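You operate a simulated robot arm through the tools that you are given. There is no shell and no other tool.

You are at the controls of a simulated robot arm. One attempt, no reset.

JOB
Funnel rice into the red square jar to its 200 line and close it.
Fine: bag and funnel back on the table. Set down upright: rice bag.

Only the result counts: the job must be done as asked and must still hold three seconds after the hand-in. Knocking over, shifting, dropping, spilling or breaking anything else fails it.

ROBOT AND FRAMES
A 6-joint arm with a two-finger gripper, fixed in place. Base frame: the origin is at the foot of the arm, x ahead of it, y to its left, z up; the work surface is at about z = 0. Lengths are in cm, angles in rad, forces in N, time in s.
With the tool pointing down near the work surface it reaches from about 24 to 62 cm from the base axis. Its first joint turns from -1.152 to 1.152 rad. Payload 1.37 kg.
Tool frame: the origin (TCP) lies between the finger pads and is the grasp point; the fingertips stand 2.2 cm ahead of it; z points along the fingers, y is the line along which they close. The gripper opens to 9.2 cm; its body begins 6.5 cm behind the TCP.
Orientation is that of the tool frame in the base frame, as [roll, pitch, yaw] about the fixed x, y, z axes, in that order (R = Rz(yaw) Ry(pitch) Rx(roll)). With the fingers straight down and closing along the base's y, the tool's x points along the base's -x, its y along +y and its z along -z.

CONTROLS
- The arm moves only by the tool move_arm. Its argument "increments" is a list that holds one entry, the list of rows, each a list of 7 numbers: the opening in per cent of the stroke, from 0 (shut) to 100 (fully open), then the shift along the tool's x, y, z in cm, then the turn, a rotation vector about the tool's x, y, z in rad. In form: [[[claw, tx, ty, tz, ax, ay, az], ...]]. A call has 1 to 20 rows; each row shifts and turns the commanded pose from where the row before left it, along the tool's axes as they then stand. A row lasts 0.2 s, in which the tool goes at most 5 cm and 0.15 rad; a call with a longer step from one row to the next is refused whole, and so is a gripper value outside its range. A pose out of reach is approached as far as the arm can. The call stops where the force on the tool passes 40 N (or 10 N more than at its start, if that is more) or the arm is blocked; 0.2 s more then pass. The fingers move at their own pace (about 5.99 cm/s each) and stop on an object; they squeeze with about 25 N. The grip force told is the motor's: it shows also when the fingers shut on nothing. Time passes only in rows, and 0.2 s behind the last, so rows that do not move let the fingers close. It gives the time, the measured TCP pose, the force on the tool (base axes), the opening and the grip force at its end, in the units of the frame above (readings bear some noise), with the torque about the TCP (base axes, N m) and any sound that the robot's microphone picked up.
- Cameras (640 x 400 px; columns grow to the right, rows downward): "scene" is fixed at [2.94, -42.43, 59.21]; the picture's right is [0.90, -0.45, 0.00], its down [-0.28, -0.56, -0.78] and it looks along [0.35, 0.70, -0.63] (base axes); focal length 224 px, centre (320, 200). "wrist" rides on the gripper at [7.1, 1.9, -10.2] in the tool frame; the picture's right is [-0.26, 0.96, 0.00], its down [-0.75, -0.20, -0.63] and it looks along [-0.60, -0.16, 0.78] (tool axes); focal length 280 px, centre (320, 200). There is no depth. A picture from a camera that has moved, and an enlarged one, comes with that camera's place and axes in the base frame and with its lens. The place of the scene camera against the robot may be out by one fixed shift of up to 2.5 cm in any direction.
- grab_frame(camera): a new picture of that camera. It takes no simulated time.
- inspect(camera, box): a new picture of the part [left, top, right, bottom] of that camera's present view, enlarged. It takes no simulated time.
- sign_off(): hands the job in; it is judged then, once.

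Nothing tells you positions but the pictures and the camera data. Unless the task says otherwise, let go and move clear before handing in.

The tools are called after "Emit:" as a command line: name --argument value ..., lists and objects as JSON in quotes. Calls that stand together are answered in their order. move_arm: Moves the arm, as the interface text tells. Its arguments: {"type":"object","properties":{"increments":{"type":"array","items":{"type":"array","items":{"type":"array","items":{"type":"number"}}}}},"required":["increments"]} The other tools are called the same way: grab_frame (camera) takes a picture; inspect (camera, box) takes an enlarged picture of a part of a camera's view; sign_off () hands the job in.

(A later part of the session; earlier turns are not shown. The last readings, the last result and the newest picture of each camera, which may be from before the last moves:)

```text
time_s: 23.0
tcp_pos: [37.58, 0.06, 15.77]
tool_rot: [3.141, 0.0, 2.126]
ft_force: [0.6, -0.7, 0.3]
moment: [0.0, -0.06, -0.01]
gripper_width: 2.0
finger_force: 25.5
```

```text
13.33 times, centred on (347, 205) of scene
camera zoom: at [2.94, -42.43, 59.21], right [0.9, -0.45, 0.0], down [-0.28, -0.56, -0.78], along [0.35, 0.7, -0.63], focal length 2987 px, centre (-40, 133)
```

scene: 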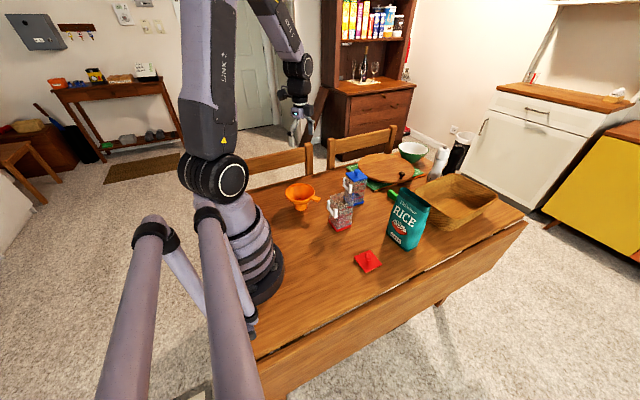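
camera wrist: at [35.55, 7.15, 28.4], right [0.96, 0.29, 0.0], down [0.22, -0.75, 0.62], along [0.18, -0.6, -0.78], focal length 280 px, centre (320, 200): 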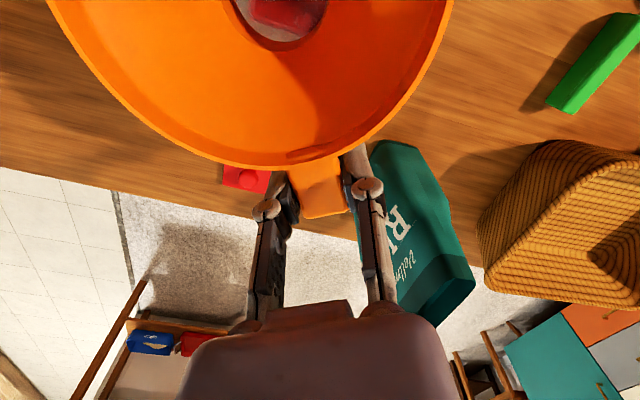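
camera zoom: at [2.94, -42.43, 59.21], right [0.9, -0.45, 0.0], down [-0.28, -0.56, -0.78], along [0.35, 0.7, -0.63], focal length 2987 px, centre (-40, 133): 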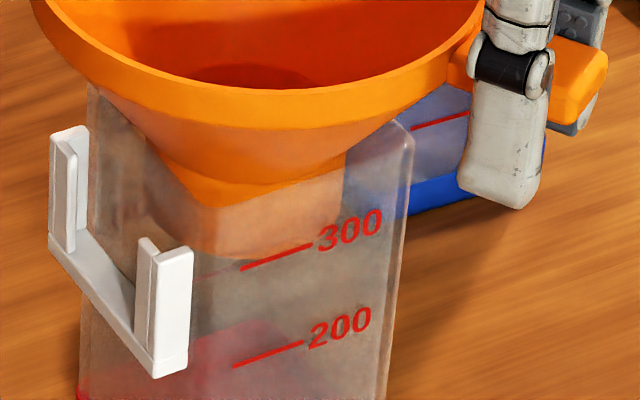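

The jar nudged about 1 mm, so the cone is touching the rim. I'll lower a final millimetre to seat it and check.

Emit:
move_arm --increments '[[[0, 0, 0, 0.08, 0, 0, 0], [0, 0, 0, 0, 0, 0, 0]]]'

Emit:
inspect --camera "scene" --box '[327, 190, 367, 220]'

Emit:
inspect --camera "scene" --box '[310, 170, 390, 240]'

```text
time_s: 23.6
tcp_pos: [37.7, 0.07, 15.61]
tool_rot: [-3.141, 0.001, 2.126]
ft_force: [-0.4, -0.3, -0.4]
moment: [0.0, 0.01, -0.01]
gripper_width: 2.01
finger_force: 24.8
```

```text
13.33 times, centred on (347, 205) of scene
camera zoom: at [2.94, -42.43, 59.21], right [0.9, -0.45, 0.0], down [-0.28, -0.56, -0.78], along [0.35, 0.7, -0.63], focal length 2987 px, centre (-40, 133)
```

zoom: 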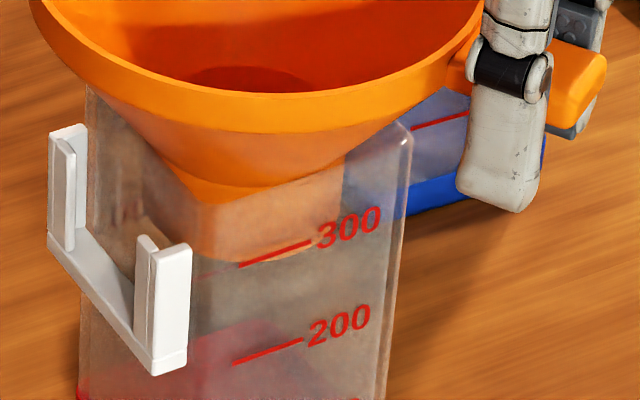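

```text
5.71 times, centred on (350, 205) of scene
camera zoom: at [2.94, -42.43, 59.21], right [0.9, -0.45, 0.0], down [-0.28, -0.56, -0.78], along [0.35, 0.7, -0.63], focal length 1280 px, centre (149, 171)
```

zoom: 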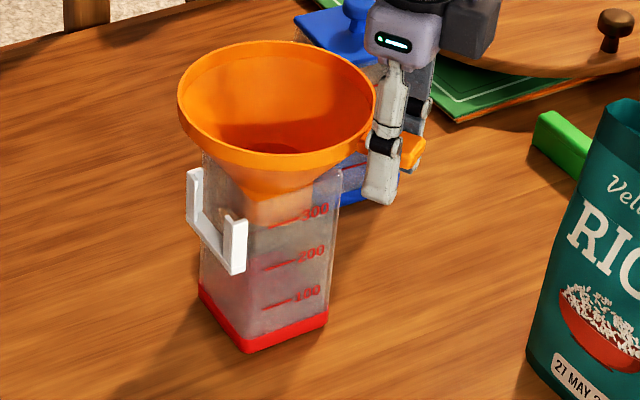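

The jar was nudged about 2 mm in +y, so the funnel sits slightly +y of jar centre. I'll shift it 1.5 mm in -y and then lower to seat it evenly.

Emit:
move_arm --increments '[[[0, -0.127, -0.079, 0, 0, 0, 0], [0, 0, 0, 0, 0, 0, 0], [0, 0, 0, 0.1, 0, 0, 0], [0, 0, 0, 0, 0, 0, 0]]]'

Emit:
inspect --camera "scene" --box '[327, 190, 367, 220]'

```text
time_s: 24.6
tcp_pos: [37.67, -0.05, 15.73]
tool_rot: [3.138, -0.001, 2.126]
ft_force: [-1.1, -2.4, 10.3]
moment: [0.48, 0.3, 0.17]
gripper_width: 2.01
finger_force: 25.1
```

```text
13.33 times, centred on (347, 205) of scene
camera zoom: at [2.94, -42.43, 59.21], right [0.9, -0.45, 0.0], down [-0.28, -0.56, -0.78], along [0.35, 0.7, -0.63], focal length 2987 px, centre (-40, 133)
```

zoom: 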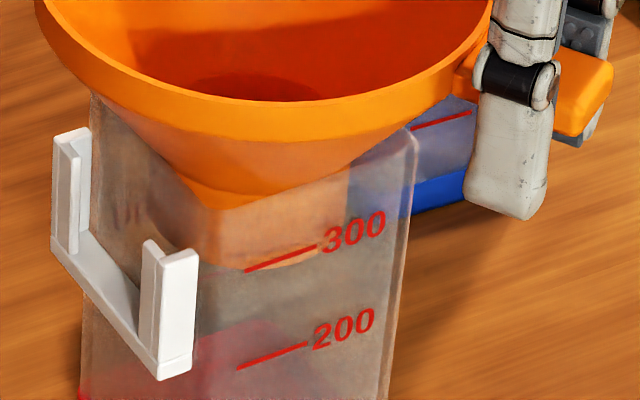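

A 10 N reaction shows the funnel is seated. I'll relieve the pressure and open the fingers slowly.

Emit:
move_arm --increments '[[[0, 0, 0, -0.08, 0, 0, 0], [0, 0, 0, 0, 0, 0, 0]]]'

Emit:
inspect --camera "scene" --box '[327, 190, 367, 220]'

```text
time_s: 25.2
tcp_pos: [37.62, -0.17, 15.57]
tool_rot: [3.14, 0.0, 2.126]
ft_force: [0.6, -0.4, 4.1]
moment: [0.2, 0.12, 0.0]
gripper_width: 1.99
finger_force: 25.1
```

```text
13.33 times, centred on (347, 205) of scene
camera zoom: at [2.94, -42.43, 59.21], right [0.9, -0.45, 0.0], down [-0.28, -0.56, -0.78], along [0.35, 0.7, -0.63], focal length 2987 px, centre (-40, 133)
```

zoom: 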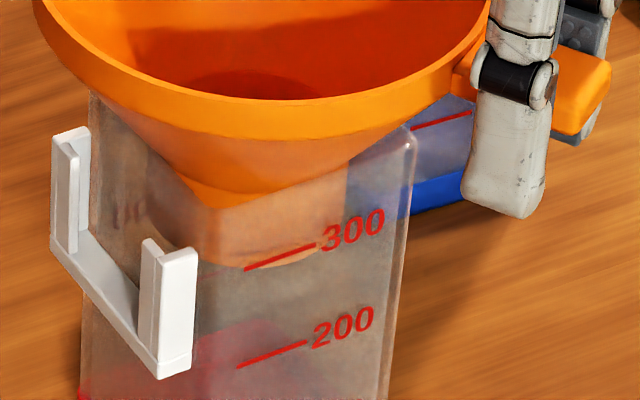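

Now I'll open the fingers gradually and let the funnel settle.

Emit:
move_arm --increments '[[[24, 0, 0, 0, 0, 0, 0], [28, 0, 0, 0, 0, 0, 0], [34, 0, 0, 0, 0, 0, 0], [42, 0, 0, 0, 0, 0, 0], [50, 0, 0, 0, 0, 0, 0], [50, 0, 0, 0, 0, 0, 0]]]'

Emit:
inspect --camera "scene" --box '[310, 170, 390, 240]'

Emit:
grab_frame --camera "wrist"

```text
time_s: 26.6
tcp_pos: [37.65, -0.18, 15.49]
tool_rot: [-3.141, 0.001, 2.126]
ft_force: [0.0, -0.2, -0.3]
moment: [-0.01, -0.01, 0.01]
gripper_width: 4.59
finger_force: 0.0
```

```text
5.71 times, centred on (350, 205) of scene
camera zoom: at [2.94, -42.43, 59.21], right [0.9, -0.45, 0.0], down [-0.28, -0.56, -0.78], along [0.35, 0.7, -0.63], focal length 1280 px, centre (149, 171)
```

zoom: 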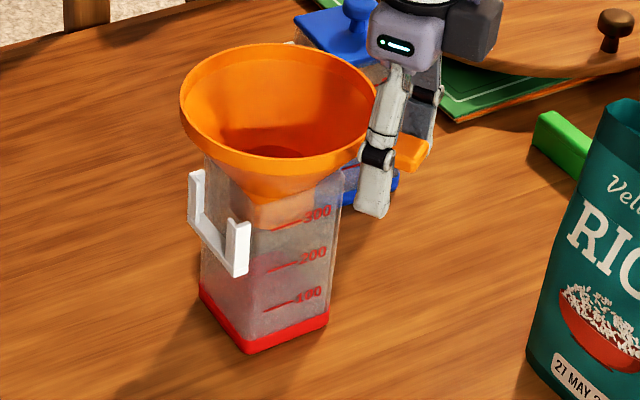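

```text
taken
camera wrist: at [35.5, 6.98, 25.57], right [0.96, 0.29, 0.0], down [0.22, -0.75, 0.62], along [0.18, -0.6, -0.78], focal length 280 px, centre (320, 200)
```

wrist: 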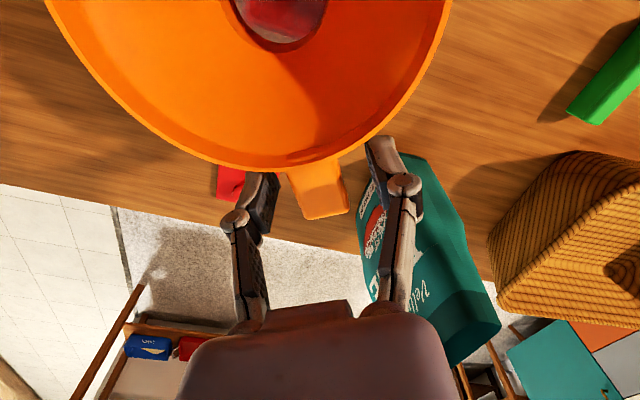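

The funnel is seated on the jar and stable. I'll back the gripper straight up and re-check everything before going for the bag.

Emit:
move_arm --increments '[[[50, 0, 0, -0.5, 0, 0, 0], [50, 0, 0, -1.5, 0, 0, 0], [55, 0, 0, -2.5, 0, 0, 0], [70, 0, 0, -3.5, 0, 0, 0], [100, 0, 0, -4, 0, 0, 0], [100, 0, 0, -3, 0, 0, 0], [100, 0, 0, 0, 0, 0, 0]]]'

Emit:
grab_frame --camera "wrist"

Emit:
inspect --camera "scene" --box '[310, 170, 390, 240]'

Emit:
grab_frame --camera "scene"

```text
time_s: 28.2
tcp_pos: [37.74, 0.06, 30.61]
tool_rot: [3.141, 0.0, 2.124]
ft_force: [-0.4, 0.0, 0.1]
moment: [-0.01, -0.01, 0.0]
gripper_width: 9.19
finger_force: 0.0
```

```text
taken
camera wrist: at [35.57, 7.04, 40.56], right [0.96, 0.29, 0.0], down [0.22, -0.75, 0.62], along [0.18, -0.6, -0.78], focal length 280 px, centre (320, 200)
```

wrist: 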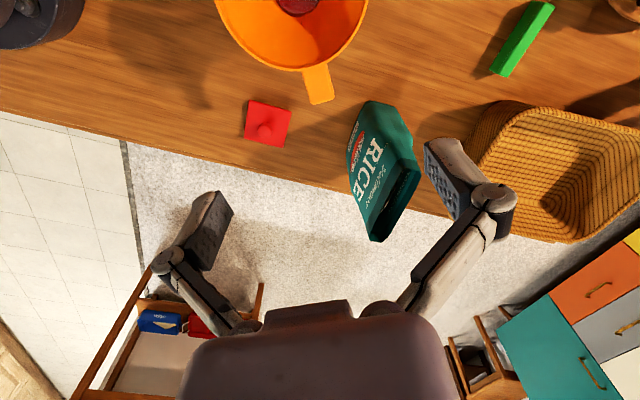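

```text
5.71 times, centred on (350, 205) of scene
camera zoom: at [2.94, -42.43, 59.21], right [0.9, -0.45, 0.0], down [-0.28, -0.56, -0.78], along [0.35, 0.7, -0.63], focal length 1280 px, centre (149, 171)
```

zoom: 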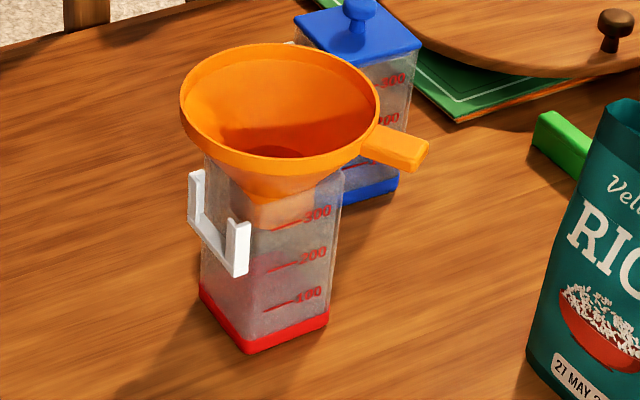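

```text
taken
```

scene: 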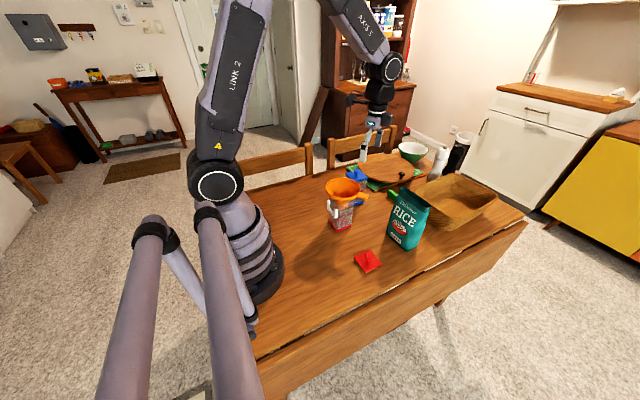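

The funnel stays put. Next I'll inspect the bag's shape from this angle to pick the grasp.

Emit:
inspect --camera "wrist" --box '[330, 90, 440, 250]'

Emit:
inspect --camera "wrist" --box '[210, 0, 390, 120]'

```text
2.50 times, centred on (385, 170) of wrist
camera zoom: at [35.57, 7.04, 40.56], right [0.96, 0.29, 0.0], down [0.22, -0.75, 0.62], along [0.18, -0.6, -0.78], focal length 701 px, centre (158, 275)
```

zoom: 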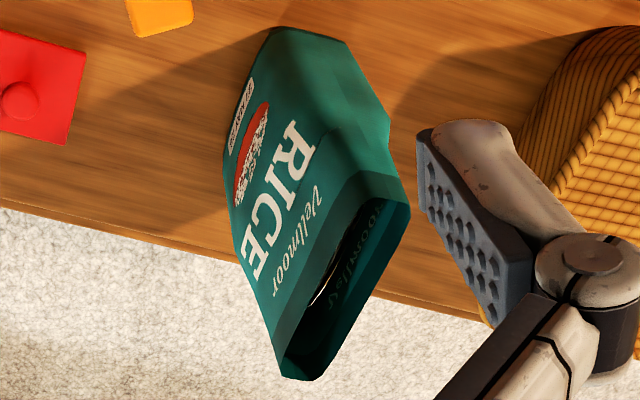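

```text
3.33 times, centred on (300, 60) of wrist
camera zoom: at [35.57, 7.04, 40.56], right [0.96, 0.29, 0.0], down [0.22, -0.75, 0.62], along [0.18, -0.6, -0.78], focal length 935 px, centre (387, 667)
```

zoom: 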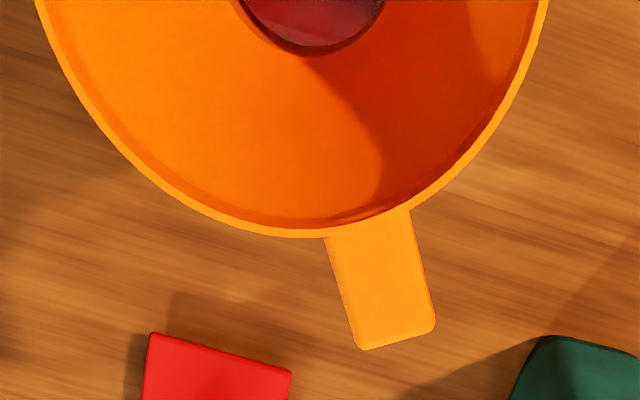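

Bag body: about 4.5 cm deep (x ≈ 45.9–50.4) up to z ≈ 10.5, tapering above that, 10 cm wide in y, centred near (48.4, -9.2) and yawed about 4°. I'll grip its front and back faces with the tool coming from the -y side, so tipping it toward +y swings the tool to point down. First I'll yaw the tool and move over.

Emit:
move_arm --increments '[[[100, 0, 0, 0, 0, 0, 0.121], [100, 0, 0, 0, 0, 0, 0.121], [100, 0, 0, 0, 0, 0, 0.121], [100, 0, 0, 0, 0, 0, 0.121], [100, -2.956, 1.95, -0.2, 0, 0, 0], [100, -2.956, 1.95, -0.2, 0, 0, 0], [100, -2.956, 1.95, 0, 0, 0, 0], [100, -2.956, 1.95, 0, 0, 0, 0], [100, -2.956, 1.95, 0, 0, 0, 0], [100, 0, 0, 0, 0, 0, 0]]]'

Emit:
move_arm --increments '[[[100, 0, 0, 0, 0, 0.13, 0], [100, 0, 0, 0, 0, 0.13, 0], [100, 0, 0, 0, 0, 0.13, 0], [100, 0, 0, 0, 0, 0.13, 0], [100, 0, 0, 0, 0, 0, 0]]]'

Emit:
grab_frame --camera "scene"

Emit:
grab_frame --camera "wrist"

```text
time_s: 30.4
tcp_pos: [48.46, -14.15, 30.93]
tool_rot: [3.141, -0.001, 1.642]
ft_force: [-0.1, 0.7, -0.5]
moment: [-0.04, 0.01, 0.01]
gripper_width: 9.18
finger_force: 0.1
```

```text
time_s: 31.6
tcp_pos: [48.58, -14.15, 31.07]
tool_rot: [3.139, -0.522, 1.641]
ft_force: [0.0, 0.7, 0.7]
moment: [-0.02, -0.01, 0.01]
gripper_width: 9.23
finger_force: 0.1
```

```text
taken
```

scene: 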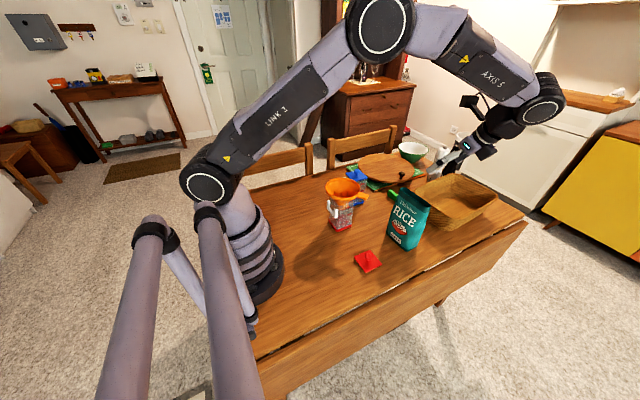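

```text
taken
camera wrist: at [50.21, -12.89, 43.23], right [0.98, -0.16, -0.13], down [-0.14, -0.98, 0.17], along [-0.15, -0.14, -0.98], focal length 280 px, centre (320, 200)
```

wrist: 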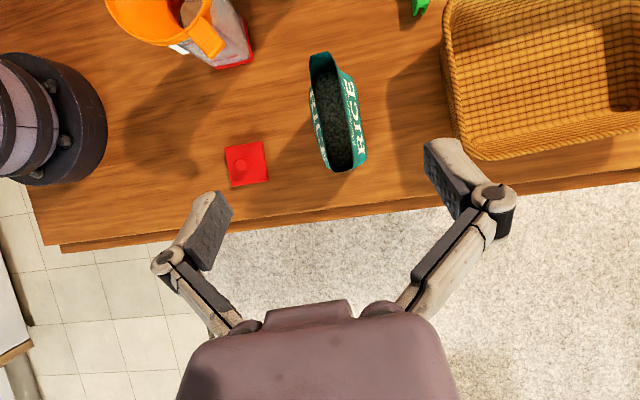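

Pitch works, and this gives a straight-down view of the bag. I'll zoom in to measure it accurately.

Emit:
inspect --camera "wrist" --box '[290, 40, 390, 180]'

Emit:
inspect --camera "wrist" --box '[100, 0, 280, 200]'

```text
2.86 times, centred on (340, 110) of wrist
camera zoom: at [50.21, -12.89, 43.23], right [0.98, -0.16, -0.13], down [-0.14, -0.98, 0.17], along [-0.15, -0.14, -0.98], focal length 801 px, centre (263, 457)
```

zoom: 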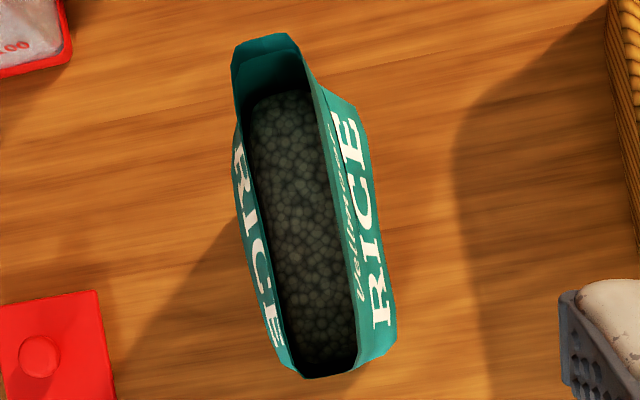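

```text
2.00 times, centred on (190, 100) of wrist
camera zoom: at [50.21, -12.89, 43.23], right [0.98, -0.16, -0.13], down [-0.14, -0.98, 0.17], along [-0.15, -0.14, -0.98], focal length 561 px, centre (580, 400)
```

zoom: 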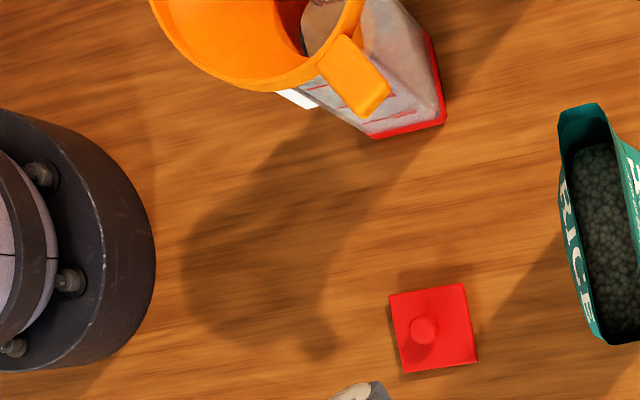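

Refined bag estimate: mouth centre (48.5, -9.4), yaw about 2.3°, rice visible inside. I'll finish pitching the tool to about 20° below horizontal and trim the yaw.

Emit:
move_arm --increments '[[[100, 0, 0, 0, -0.013, 0, 0.023], [100, 0, 0, 0, 0, 0.14, 0], [100, 0, 0, 0, 0, 0.14, 0], [100, 0, 0, 0, 0, 0.14, 0], [100, 0, 0, 0, 0, 0.14, 0], [100, 0, 0, 0, 0, 0.14, 0], [100, 0, 0, 0, 0, 0, 0]]]'

Emit:
grab_frame --camera "scene"

Emit:
grab_frame --camera "wrist"

```text
time_s: 33.2
tcp_pos: [48.26, -14.24, 31.0]
tool_rot: [3.141, -1.222, 1.618]
ft_force: [0.1, 0.2, 0.3]
moment: [-0.03, 0.01, 0.02]
gripper_width: 9.22
finger_force: 0.0
```

```text
taken
```

scene: 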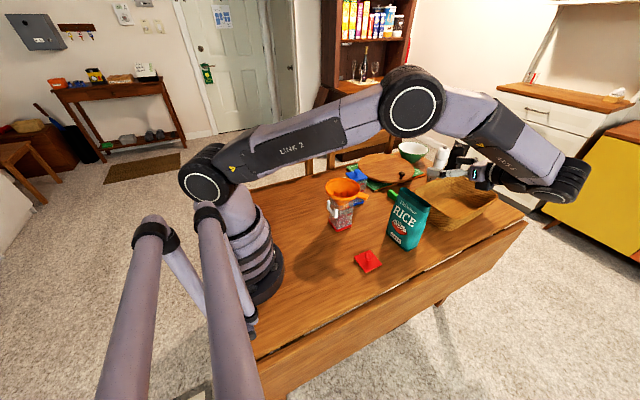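

```text
taken
camera wrist: at [50.61, -21.23, 41.01], right [0.97, -0.05, -0.25], down [-0.17, -0.85, -0.49], along [-0.19, 0.52, -0.83], focal length 280 px, centre (320, 200)
```

wrist: 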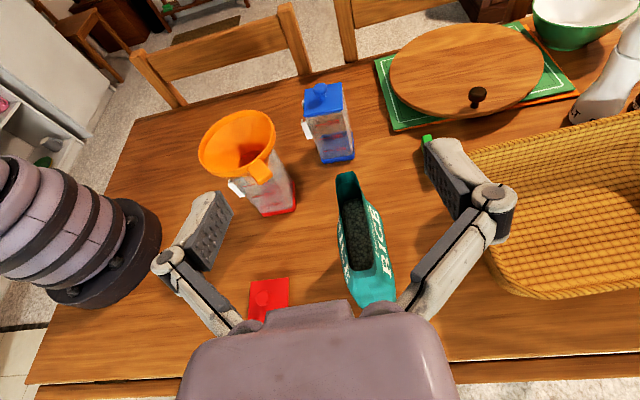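

The tool is now pointing toward +y, tilted slightly down. I'll bring the open fingers above the bag so they straddle it in x, then check alignment.

Emit:
move_arm --increments '[[[100, -0.88, 0.1, 1.49, 0, 0, 0], [100, -0.88, 0.1, 1.49, 0, 0, 0], [100, -0.88, 0.1, 1.49, 0, 0, 0], [100, 0, 0, 0, 0, 0, 0]]]'

Emit:
grab_frame --camera "wrist"

Emit:
inspect --camera "scene" --box '[370, 130, 570, 260]'

```text
time_s: 34.2
tcp_pos: [48.64, -10.79, 27.1]
tool_rot: [3.14, -1.22, 1.618]
ft_force: [1.6, -0.7, -0.3]
moment: [0.01, 0.01, 0.04]
gripper_width: 9.18
finger_force: 0.0
```

```text
taken
camera wrist: at [50.81, -17.87, 37.01], right [0.97, -0.05, -0.25], down [-0.17, -0.85, -0.49], along [-0.19, 0.52, -0.83], focal length 280 px, centre (320, 200)
```

wrist: 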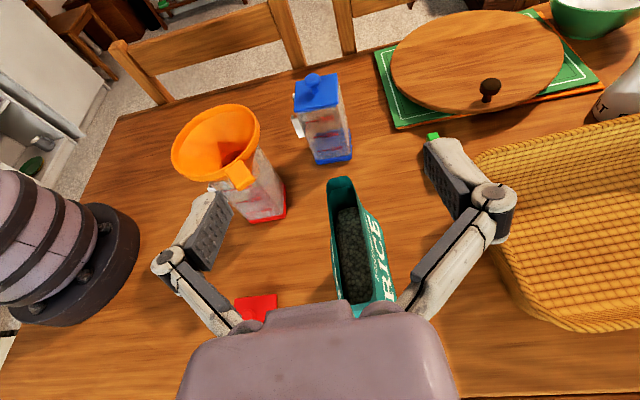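

```text
3.08 times, centred on (470, 195) of scene
camera zoom: at [2.94, -42.43, 59.21], right [0.9, -0.45, 0.0], down [-0.28, -0.56, -0.78], along [0.35, 0.7, -0.63], focal length 689 px, centre (-142, 215)
```

zoom: 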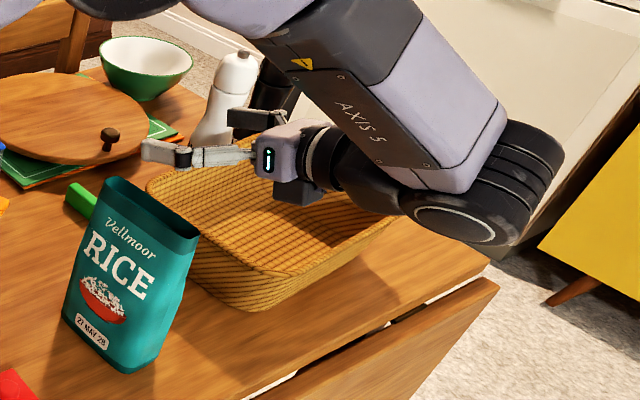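

The fingers straddle the bag with over 2 cm of clearance on each side. I'll descend vertically toward mid-height in two stages.

Emit:
move_arm --increments '[[[100, -1.878, 0, 0.687, 0, 0, 0], [100, -1.878, 0, 0.687, 0, 0, 0], [100, -1.878, 0, 0.687, 0, 0, 0], [100, -1.878, 0, 0.687, 0, 0, 0], [100, -1.878, 0, 0.687, 0, 0, 0], [100, 0, 0, 0, 0, 0, 0]]]'

Emit:
grab_frame --camera "wrist"

Emit:
inspect --camera "scene" --box '[370, 150, 530, 270]'

```text
time_s: 35.6
tcp_pos: [48.56, -10.97, 16.99]
tool_rot: [3.139, -1.222, 1.617]
ft_force: [0.5, 0.1, 0.2]
moment: [0.01, 0.0, -0.02]
gripper_width: 9.2
finger_force: 0.0
```

```text
taken
camera wrist: at [50.75, -17.95, 27.0], right [0.97, -0.05, -0.25], down [-0.17, -0.85, -0.49], along [-0.19, 0.52, -0.83], focal length 280 px, centre (320, 200)
```

wrist: 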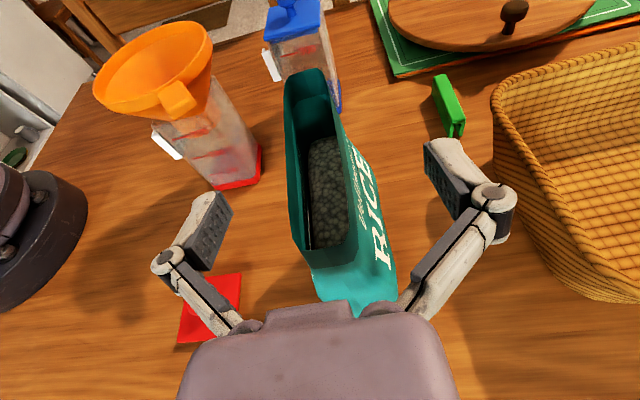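

```text
3.33 times, centred on (450, 210) of scene
camera zoom: at [2.94, -42.43, 59.21], right [0.9, -0.45, 0.0], down [-0.28, -0.56, -0.78], along [0.35, 0.7, -0.63], focal length 747 px, centre (-113, 167)
```

zoom: 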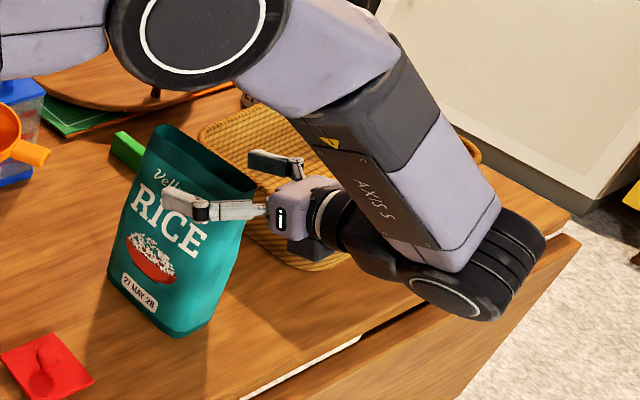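

Clear on both sides. I'll go down the remaining distance to about z ≈ 8.4.

Emit:
move_arm --increments '[[[100, -1.69, 0, 0.618, 0, 0, 0], [100, -1.69, 0, 0.618, 0, 0, 0], [100, -1.69, 0, 0.618, 0, 0, 0], [100, -1.5, 0, 0.55, 0, 0, 0], [100, -1.4, 0, 0.51, 0, 0, 0], [100, 0, 0, 0, 0, 0, 0]]]'

Emit:
grab_frame --camera "wrist"

Emit:
inspect --camera "scene" --box '[370, 150, 530, 270]'

```text
time_s: 37.0
tcp_pos: [48.48, -10.96, 8.42]
tool_rot: [3.138, -1.22, 1.616]
ft_force: [0.4, 0.7, -0.7]
moment: [0.0, -0.04, -0.02]
gripper_width: 9.18
finger_force: 0.1
```

```text
taken
camera wrist: at [50.78, -17.88, 18.5], right [0.97, -0.05, -0.25], down [-0.17, -0.85, -0.49], along [-0.19, 0.52, -0.83], focal length 280 px, centre (320, 200)
```

wrist: 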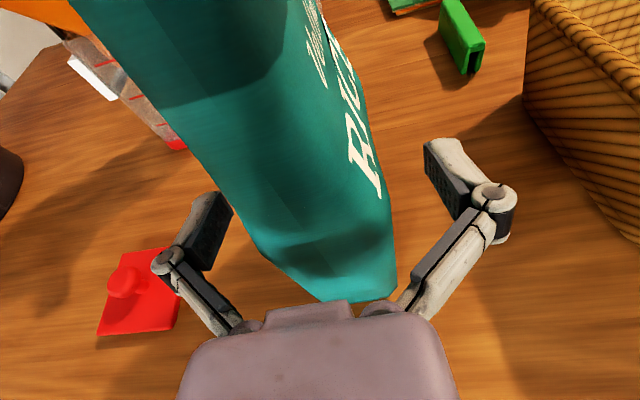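

```text
3.33 times, centred on (450, 210) of scene
camera zoom: at [2.94, -42.43, 59.21], right [0.9, -0.45, 0.0], down [-0.28, -0.56, -0.78], along [0.35, 0.7, -0.63], focal length 747 px, centre (-113, 167)
```

zoom: 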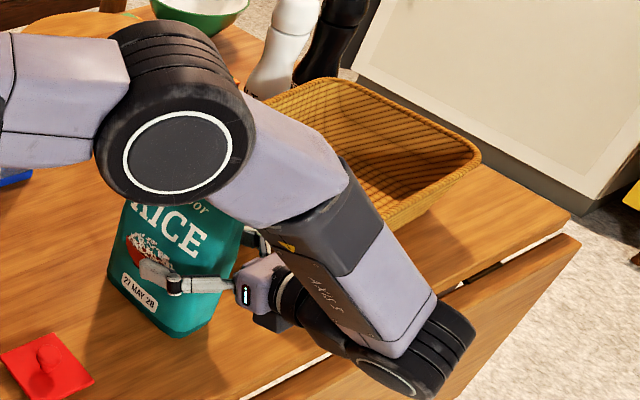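

The fingers flank the lower body of the bag evenly, so I'll close gradually onto it.

Emit:
move_arm --increments '[[[80, 0, 0, 0, 0, 0, 0], [65, 0, 0, 0, 0, 0, 0], [57, 0, 0, 0, 0, 0, 0], [52, 0, 0, 0, 0, 0, 0], [48, 0, 0, 0, 0, 0, 0], [44, 0, 0, 0, 0, 0, 0], [30, 0, 0, 0, 0, 0, 0], [0, 0, 0, 0, 0, 0, 0], [0, 0, 0, 0, 0, 0, 0]]]'

Emit:
grab_frame --camera "wrist"

Emit:
inspect --camera "scene" --box '[370, 150, 530, 270]'

```text
time_s: 39.0
tcp_pos: [48.58, -10.96, 8.68]
tool_rot: [3.14, -1.22, 1.615]
ft_force: [-2.5, -1.5, 4.3]
moment: [0.1, 0.07, 0.09]
gripper_width: 5.6
finger_force: 24.7
```

```text
taken
camera wrist: at [50.78, -17.89, 18.53], right [0.97, -0.05, -0.25], down [-0.17, -0.85, -0.49], along [-0.19, 0.52, -0.83], focal length 280 px, centre (320, 200)
```

wrist: 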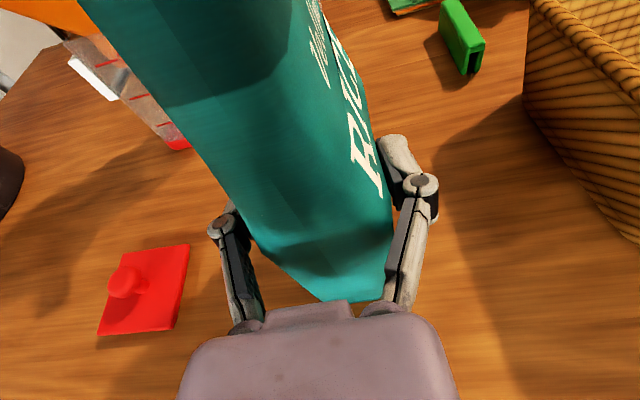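

```text
3.33 times, centred on (450, 210) of scene
camera zoom: at [2.94, -42.43, 59.21], right [0.9, -0.45, 0.0], down [-0.28, -0.56, -0.78], along [0.35, 0.7, -0.63], focal length 747 px, centre (-113, 167)
```

zoom: 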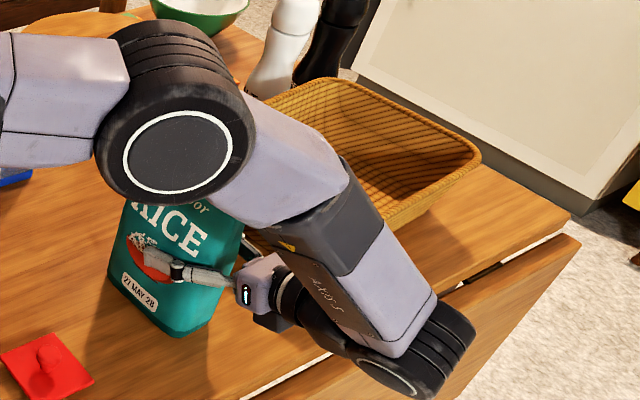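

The bag is gripped at 5.6 cm width with about 25 N. I'll lift slowly and check that it isn't slipping.

Emit:
move_arm --increments '[[[0, 0.3, 0, -0.11, 0, 0, 0], [0, 0.5, 0, -0.18, 0, 0, 0], [0, 0.9, 0, -0.33, 0, 0, 0], [0, 0.9, 0, -0.33, 0, 0, 0], [0, 0, 0, 0, 0, 0, 0]]]'

Emit:
grab_frame --camera "wrist"

Emit:
inspect --camera "scene" --box '[370, 150, 530, 270]'

```text
time_s: 40.2
tcp_pos: [48.58, -10.94, 11.19]
tool_rot: [3.14, -1.22, 1.616]
ft_force: [-0.3, 0.1, -4.5]
moment: [-0.09, -0.01, 0.01]
gripper_width: 5.62
finger_force: 25.0
```

```text
taken
camera wrist: at [50.75, -17.89, 21.26], right [0.97, -0.05, -0.25], down [-0.17, -0.85, -0.49], along [-0.19, 0.52, -0.83], focal length 280 px, centre (320, 200)
```

wrist: 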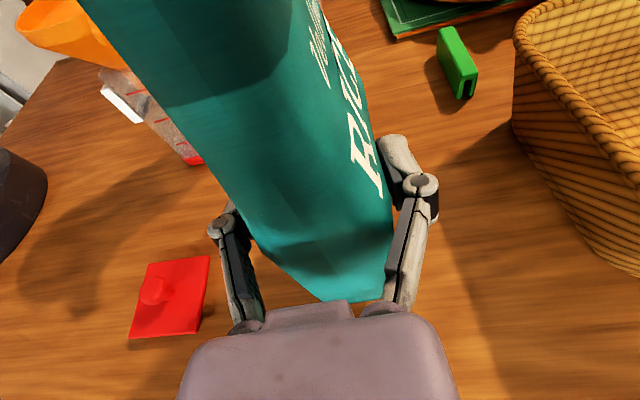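

```text
3.33 times, centred on (450, 210) of scene
camera zoom: at [2.95, -42.43, 59.21], right [0.9, -0.45, 0.0], down [-0.28, -0.56, -0.78], along [0.35, 0.7, -0.63], focal length 747 px, centre (-113, 167)
```

zoom: 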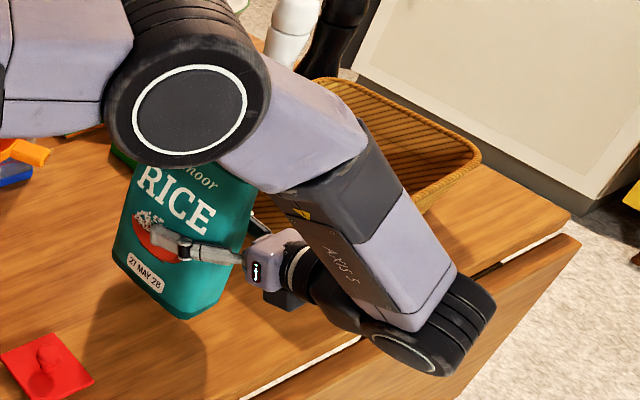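

Force reads -4.5 N (about 0.46 kg) and the bag hasn't slipped; its bottom sits 8.5 cm below the TCP height. I'll lift higher and carry it in -x to stand off beside the funnel on the -y side.

Emit:
move_arm --increments '[[[0, 1.5, 0, -0.55, 0, 0, 0], [0, 2.4, 0, -0.88, 0, 0, 0], [0, 2.4, 0, -0.88, 0, 0, 0], [0, 2.4, 0, -0.88, 0, 0, 0], [0, 2.4, 0, -0.88, 0, 0, 0], [0, 0.9, 0, -0.33, 0, 0, 0], [0, 0, 0, 0, 0, 0, 0]]]'

Emit:
move_arm --increments '[[[0, 0.03, -1.5, 0.07, 0, 0, 0], [0, 0.04, -2.5, 0.11, 0, 0, 0], [0, 0.04, -2.5, 0.11, 0, 0, 0], [0, 0.04, -2.5, 0.11, 0, 0, 0], [0, 0.04, -2.5, 0.11, 0, 0, 0], [0, 0.03, -2.0, 0.09, 0, 0, 0], [0, 0.02, -1.3, 0.05, 0, 0, 0], [0, 0, 0, 0, 0, 0, 0]]]'

Emit:
grab_frame --camera "scene"

Emit:
grab_frame --camera "wrist"

```text
time_s: 41.8
tcp_pos: [48.72, -10.84, 24.11]
tool_rot: [-3.141, -1.22, 1.614]
ft_force: [-0.5, 1.0, -5.7]
moment: [-0.06, -0.03, 0.0]
gripper_width: 5.6
finger_force: 25.2
```

```text
time_s: 43.6
tcp_pos: [33.78, -10.87, 23.97]
tool_rot: [3.139, -1.22, 1.617]
ft_force: [0.4, -1.0, -4.6]
moment: [-0.09, 0.02, -0.03]
gripper_width: 5.59
finger_force: 24.9
```

```text
taken
```

scene: 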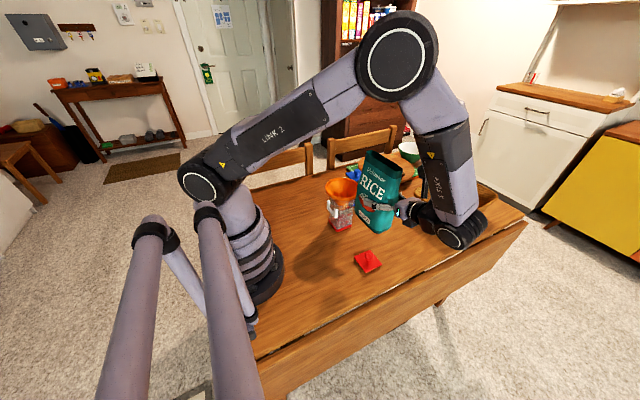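

```text
taken
camera wrist: at [36.03, -17.88, 33.97], right [0.97, -0.05, -0.25], down [-0.17, -0.85, -0.49], along [-0.19, 0.52, -0.83], focal length 280 px, centre (320, 200)
```

wrist: 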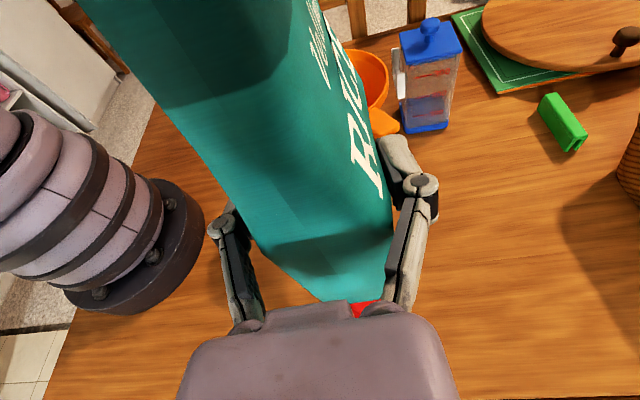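

The bag stands off beside the funnel with nothing spilled. I'll tilt it 30° toward the funnel, below where rice could flow, and look.

Emit:
move_arm --increments '[[[0, 0, 0, 0, 0, -0.105, 0], [0, 0, 0, 0, 0, -0.105, 0], [0, 0, 0, 0, 0, -0.105, 0], [0, 0, 0, 0, 0, -0.105, 0], [0, 0, 0, 0, 0, -0.105, 0], [0, 0, 0, 0, 0, 0, 0]]]'

Emit:
inspect --camera "scene" --box '[310, 130, 450, 250]'

Emit:
grab_frame --camera "wrist"

```text
time_s: 45.0
tcp_pos: [33.66, -10.82, 24.03]
tool_rot: [3.141, -0.693, 1.616]
ft_force: [-0.4, -0.4, -5.0]
moment: [-0.02, 0.0, 0.0]
gripper_width: 5.58
finger_force: 25.1
```

```text
3.33 times, centred on (380, 190) of scene
camera zoom: at [2.94, -42.43, 59.21], right [0.9, -0.45, 0.0], down [-0.28, -0.56, -0.78], along [0.35, 0.7, -0.63], focal length 747 px, centre (120, 233)
```

zoom: 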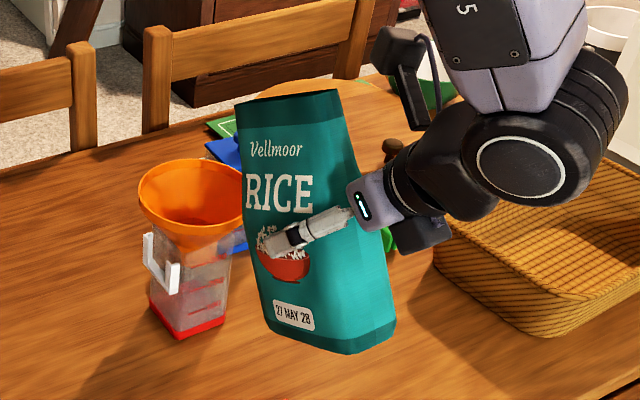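

```text
taken
camera wrist: at [35.71, -11.75, 36.23], right [0.97, -0.16, -0.17], down [-0.16, -0.99, 0.0], along [-0.17, 0.03, -0.99], focal length 280 px, centre (320, 200)
```

wrist: 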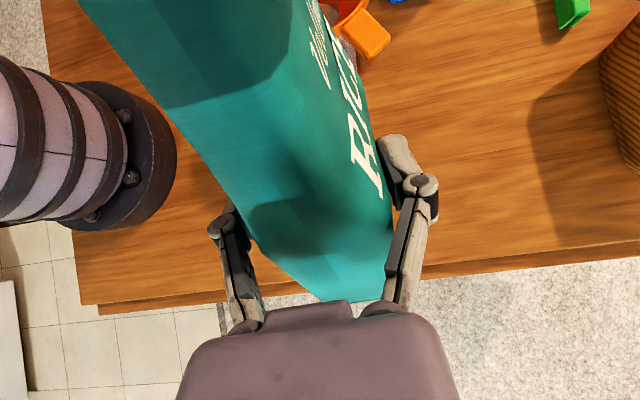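

The view matches my geometry: the bag lip is near (33.4, -0.4, 29). I'll bring the bag in and down so the lip is over the funnel, then tilt to 40°.

Emit:
move_arm --increments '[[[0, -0.18, 0, 1.367, 0, 0, 0], [0, -0.18, 0, 1.367, 0, 0, 0], [0, -0.18, 0, 1.367, 0, 0, 0], [0, 0, 0, 0, 0, 0, 0], [0, 0, 0, 0, 0, -0.0873, 0], [0, 0, 0, 0, 0, -0.0873, 0], [0, 0, 0, 0, 0, 0, 0]]]'

Emit:
inspect --camera "scene" --box '[310, 130, 450, 250]'

Emit:
grab_frame --camera "wrist"

```text
time_s: 46.6
tcp_pos: [33.68, -8.59, 20.35]
tool_rot: [-3.141, -0.519, 1.617]
ft_force: [0.5, -0.2, -4.6]
moment: [-0.04, 0.01, 0.0]
gripper_width: 5.58
finger_force: 25.1
```

```text
3.33 times, centred on (380, 190) of scene
camera zoom: at [2.94, -42.43, 59.21], right [0.9, -0.45, 0.0], down [-0.28, -0.56, -0.78], along [0.35, 0.7, -0.63], focal length 747 px, centre (120, 233)
```

zoom: 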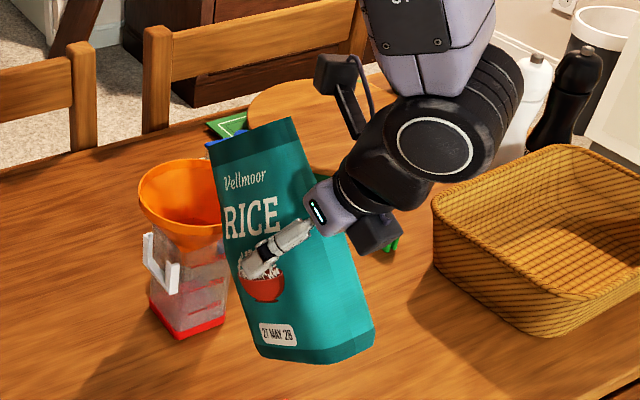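

```text
taken
camera wrist: at [35.49, -7.41, 32.67], right [0.97, -0.18, -0.13], down [-0.16, -0.97, 0.17], along [-0.16, -0.14, -0.98], focal length 280 px, centre (320, 200)
```

wrist: 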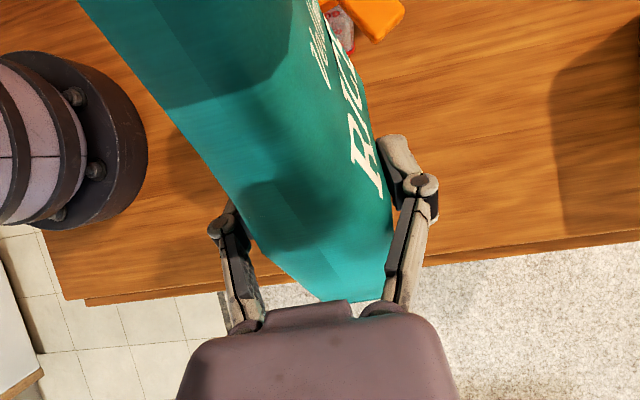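

The bag is clear of the funnel and jar, and the marks are still visible. I'll move the lip in a bit further and tilt to 50°, watching for rice.

Emit:
move_arm --increments '[[[0, 0.15, 0, 0.344, 0, 0, 0], [0, 0.15, 0, 0.344, 0, 0, 0], [0, 0, 0, 0, 0, -0.0436, 0], [0, 0, 0, 0, 0, -0.0436, 0], [0, 0, 0, 0, 0, -0.0436, 0], [0, 0, 0, 0, 0, -0.0436, 0], [0, 0, 0, 0, 0, 0, 0]]]'

Emit:
inspect --camera "scene" --box '[310, 130, 430, 230]'

```text
time_s: 48.2
tcp_pos: [33.58, -8.08, 20.21]
tool_rot: [3.141, -0.347, 1.615]
ft_force: [0.3, 0.0, -4.2]
moment: [0.01, 0.01, -0.01]
gripper_width: 5.62
finger_force: 25.4
```

```text
4.00 times, centred on (370, 180) of scene
camera zoom: at [2.94, -42.43, 59.21], right [0.9, -0.45, 0.0], down [-0.28, -0.56, -0.78], along [0.35, 0.7, -0.63], focal length 896 px, centre (120, 280)
```

zoom: 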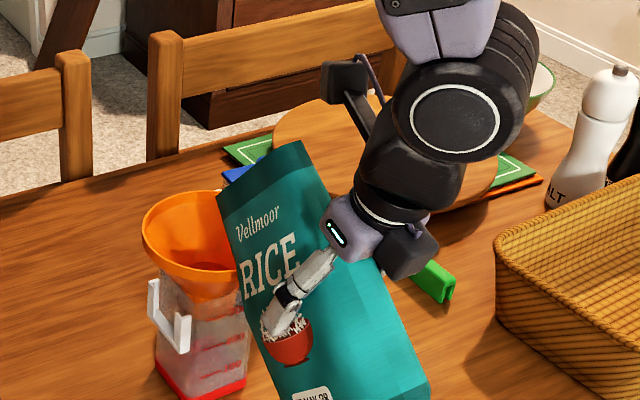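

No flow at 50°. The lip is at about (33.4, 3.5, 21), over the funnel. I'll tilt on in 5° steps, pivoting about the lip.

Emit:
move_arm --increments '[[[0, 0.155, 0, -0.193, 0, -0.0436, 0], [0, 0.155, 0, -0.193, 0, -0.0436, 0], [0, 0.064, 0, -0.195, 0, -0.0436, 0], [0, 0.064, 0, -0.195, 0, -0.0436, 0], [0, 0, 0, 0, 0, 0, 0]]]'

Emit:
inspect --camera "scene" --box '[310, 130, 430, 230]'

Emit:
grab_frame --camera "wrist"

```text
time_s: 49.4
tcp_pos: [33.53, -7.81, 20.91]
tool_rot: [-3.141, -0.17, 1.617]
ft_force: [-0.7, -0.2, -5.0]
moment: [0.05, 0.03, -0.01]
gripper_width: 5.6
finger_force: 24.6
```

```text
4.00 times, centred on (370, 180) of scene
camera zoom: at [2.94, -42.43, 59.21], right [0.9, -0.45, 0.0], down [-0.28, -0.56, -0.78], along [0.35, 0.7, -0.63], focal length 896 px, centre (120, 280)
```

zoom: 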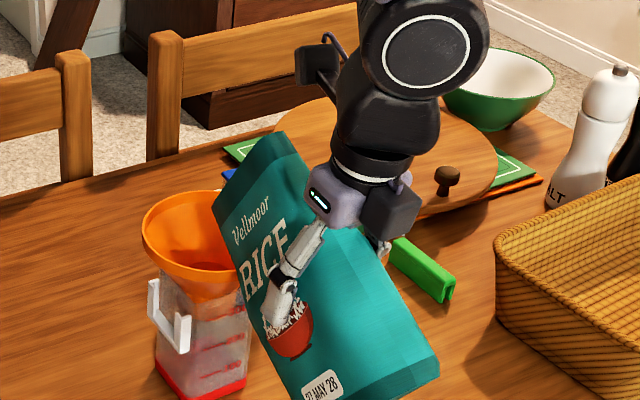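

```text
taken
camera wrist: at [35.24, -2.44, 32.08], right [0.98, -0.21, -0.04], down [-0.17, -0.86, 0.49], along [-0.14, -0.47, -0.87], focal length 280 px, centre (320, 200)
```

wrist: 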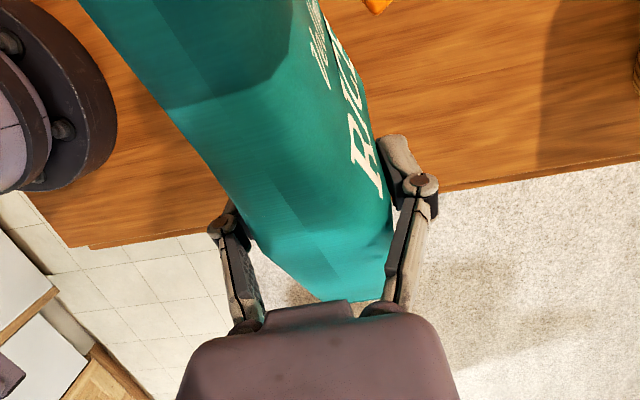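

Emit:
move_arm --increments '[[[0, 0.104, 0, -0.289, 0, -0.0436, 0], [0, 0.104, 0, -0.289, 0, -0.0436, 0], [0, 0, 0, 0, 0, 0, 0]]]'

Emit:
inspect --camera "scene" --box '[325, 150, 405, 230]'

```text
time_s: 50.2
tcp_pos: [33.53, -7.7, 21.67]
tool_rot: [-3.141, -0.084, 1.616]
ft_force: [0.0, 0.0, -4.3]
moment: [0.03, 0.01, -0.02]
gripper_width: 5.61
finger_force: 24.6
```

```text
5.00 times, centred on (365, 190) of scene
camera zoom: at [2.94, -42.43, 59.21], right [0.9, -0.45, 0.0], down [-0.28, -0.56, -0.78], along [0.35, 0.7, -0.63], focal length 1120 px, centre (95, 250)
```

zoom: 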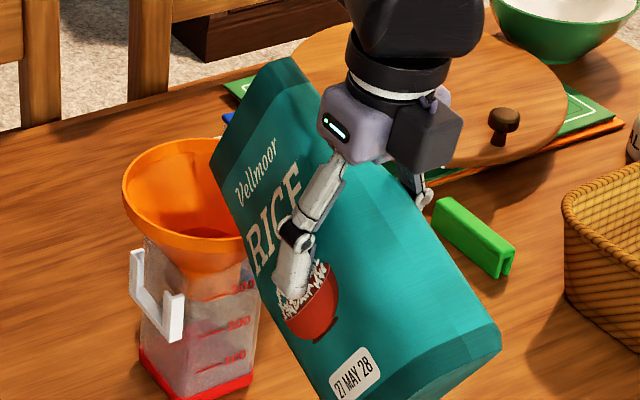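

Emit:
move_arm --increments '[[[0, 0.125, 0, -0.335, 0, -0.0436, 0], [0, 0.125, 0, -0.335, 0, -0.0436, 0], [0, 0, 0, 0, 0, 0, 0]]]'

Emit:
inspect --camera "scene" --box '[325, 150, 405, 230]'

```text
time_s: 51.0
tcp_pos: [33.61, -7.47, 22.24]
tool_rot: [3.141, 0.002, 1.616]
ft_force: [0.3, -0.3, -4.9]
moment: [0.04, 0.03, 0.03]
gripper_width: 5.59
finger_force: 25.3
```

```text
5.00 times, centred on (365, 190) of scene
camera zoom: at [2.94, -42.43, 59.21], right [0.9, -0.45, 0.0], down [-0.28, -0.56, -0.78], along [0.35, 0.7, -0.63], focal length 1120 px, centre (95, 250)
```

zoom: 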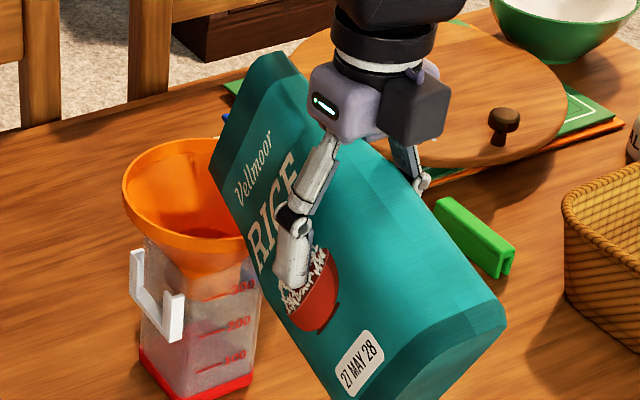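

Emit:
move_arm --increments '[[[0, 0.135, 0, -0.341, 0, -0.0436, 0], [0, 0, 0, 0, 0, 0, 0]]]'

Emit:
inspect --camera "scene" --box '[325, 150, 405, 230]'

```text
time_s: 51.6
tcp_pos: [33.49, -7.45, 22.57]
tool_rot: [-3.141, 0.047, 1.615]
ft_force: [0.1, -0.5, -4.6]
moment: [0.05, 0.0, 0.04]
gripper_width: 5.6
finger_force: 24.9
```

```text
5.00 times, centred on (365, 190) of scene
camera zoom: at [2.94, -42.43, 59.21], right [0.9, -0.45, 0.0], down [-0.28, -0.56, -0.78], along [0.35, 0.7, -0.63], focal length 1120 px, centre (95, 250)
```

zoom: 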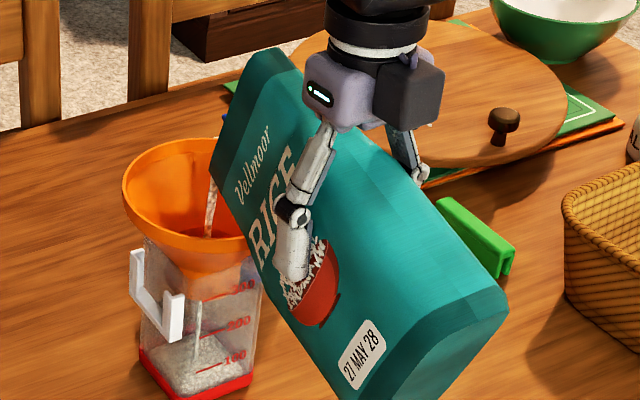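

Rice is pouring into the funnel cleanly. Time is paused between calls, so I'll zoom in on the level now.

Emit:
inspect --camera "scene" --box '[327, 195, 367, 235]'

Emit:
inspect --camera "scene" --box '[345, 170, 385, 200]'

```text
10.00 times, centred on (347, 215) of scene
camera zoom: at [2.94, -42.43, 59.21], right [0.9, -0.45, 0.0], down [-0.28, -0.56, -0.78], along [0.35, 0.7, -0.63], focal length 2240 px, centre (50, 50)
```

zoom: 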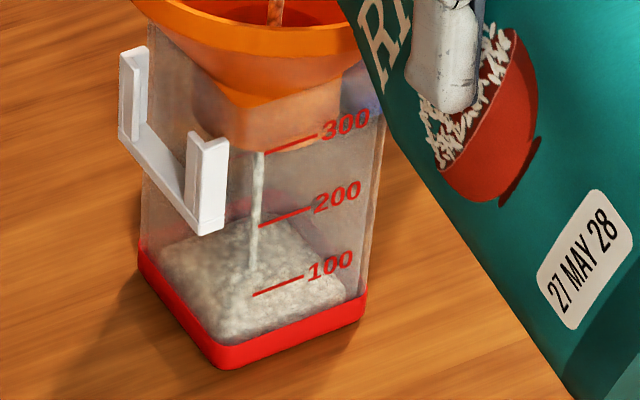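

```text
13.33 times, centred on (365, 185) of scene
camera zoom: at [2.94, -42.43, 59.21], right [0.9, -0.45, 0.0], down [-0.28, -0.56, -0.78], along [0.35, 0.7, -0.63], focal length 2987 px, centre (-280, 400)
```

zoom: 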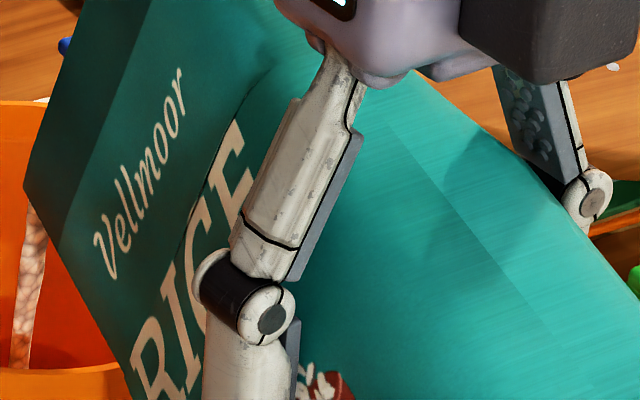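

The narrow stream lands inside the funnel. I'll hold this tilt briefly and watch the level.

Emit:
move_arm --increments '[[[0, 0, 0, 0, 0, 0, 0]]]'

Emit:
inspect --camera "scene" --box '[327, 195, 367, 235]'

Emit:
inspect --camera "scene" --box '[325, 150, 405, 230]'

```text
time_s: 52.0
tcp_pos: [33.68, -7.45, 22.57]
tool_rot: [-3.141, 0.048, 1.615]
ft_force: [-0.8, -0.3, -4.4]
moment: [0.05, -0.02, 0.0]
gripper_width: 5.63
finger_force: 25.1
```

```text
10.00 times, centred on (347, 215) of scene
camera zoom: at [2.94, -42.43, 59.21], right [0.9, -0.45, 0.0], down [-0.28, -0.56, -0.78], along [0.35, 0.7, -0.63], focal length 2240 px, centre (50, 50)
```

zoom: 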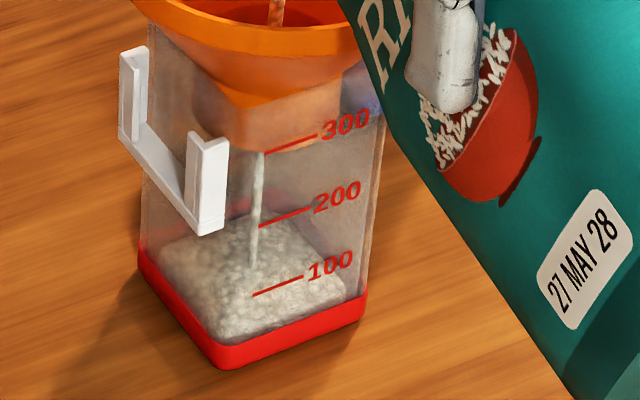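

```text
5.00 times, centred on (365, 190) of scene
camera zoom: at [2.94, -42.43, 59.21], right [0.9, -0.45, 0.0], down [-0.28, -0.56, -0.78], along [0.35, 0.7, -0.63], focal length 1120 px, centre (95, 250)
```

zoom: 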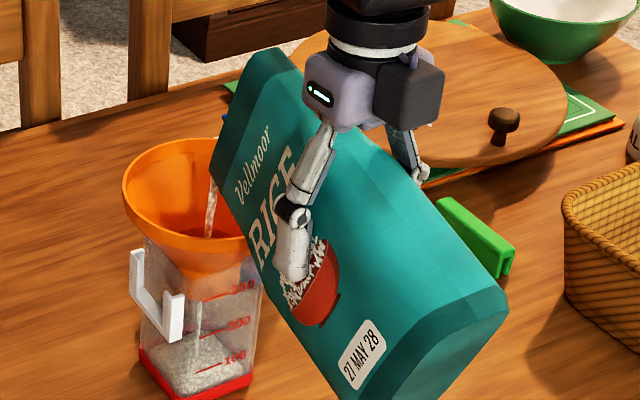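

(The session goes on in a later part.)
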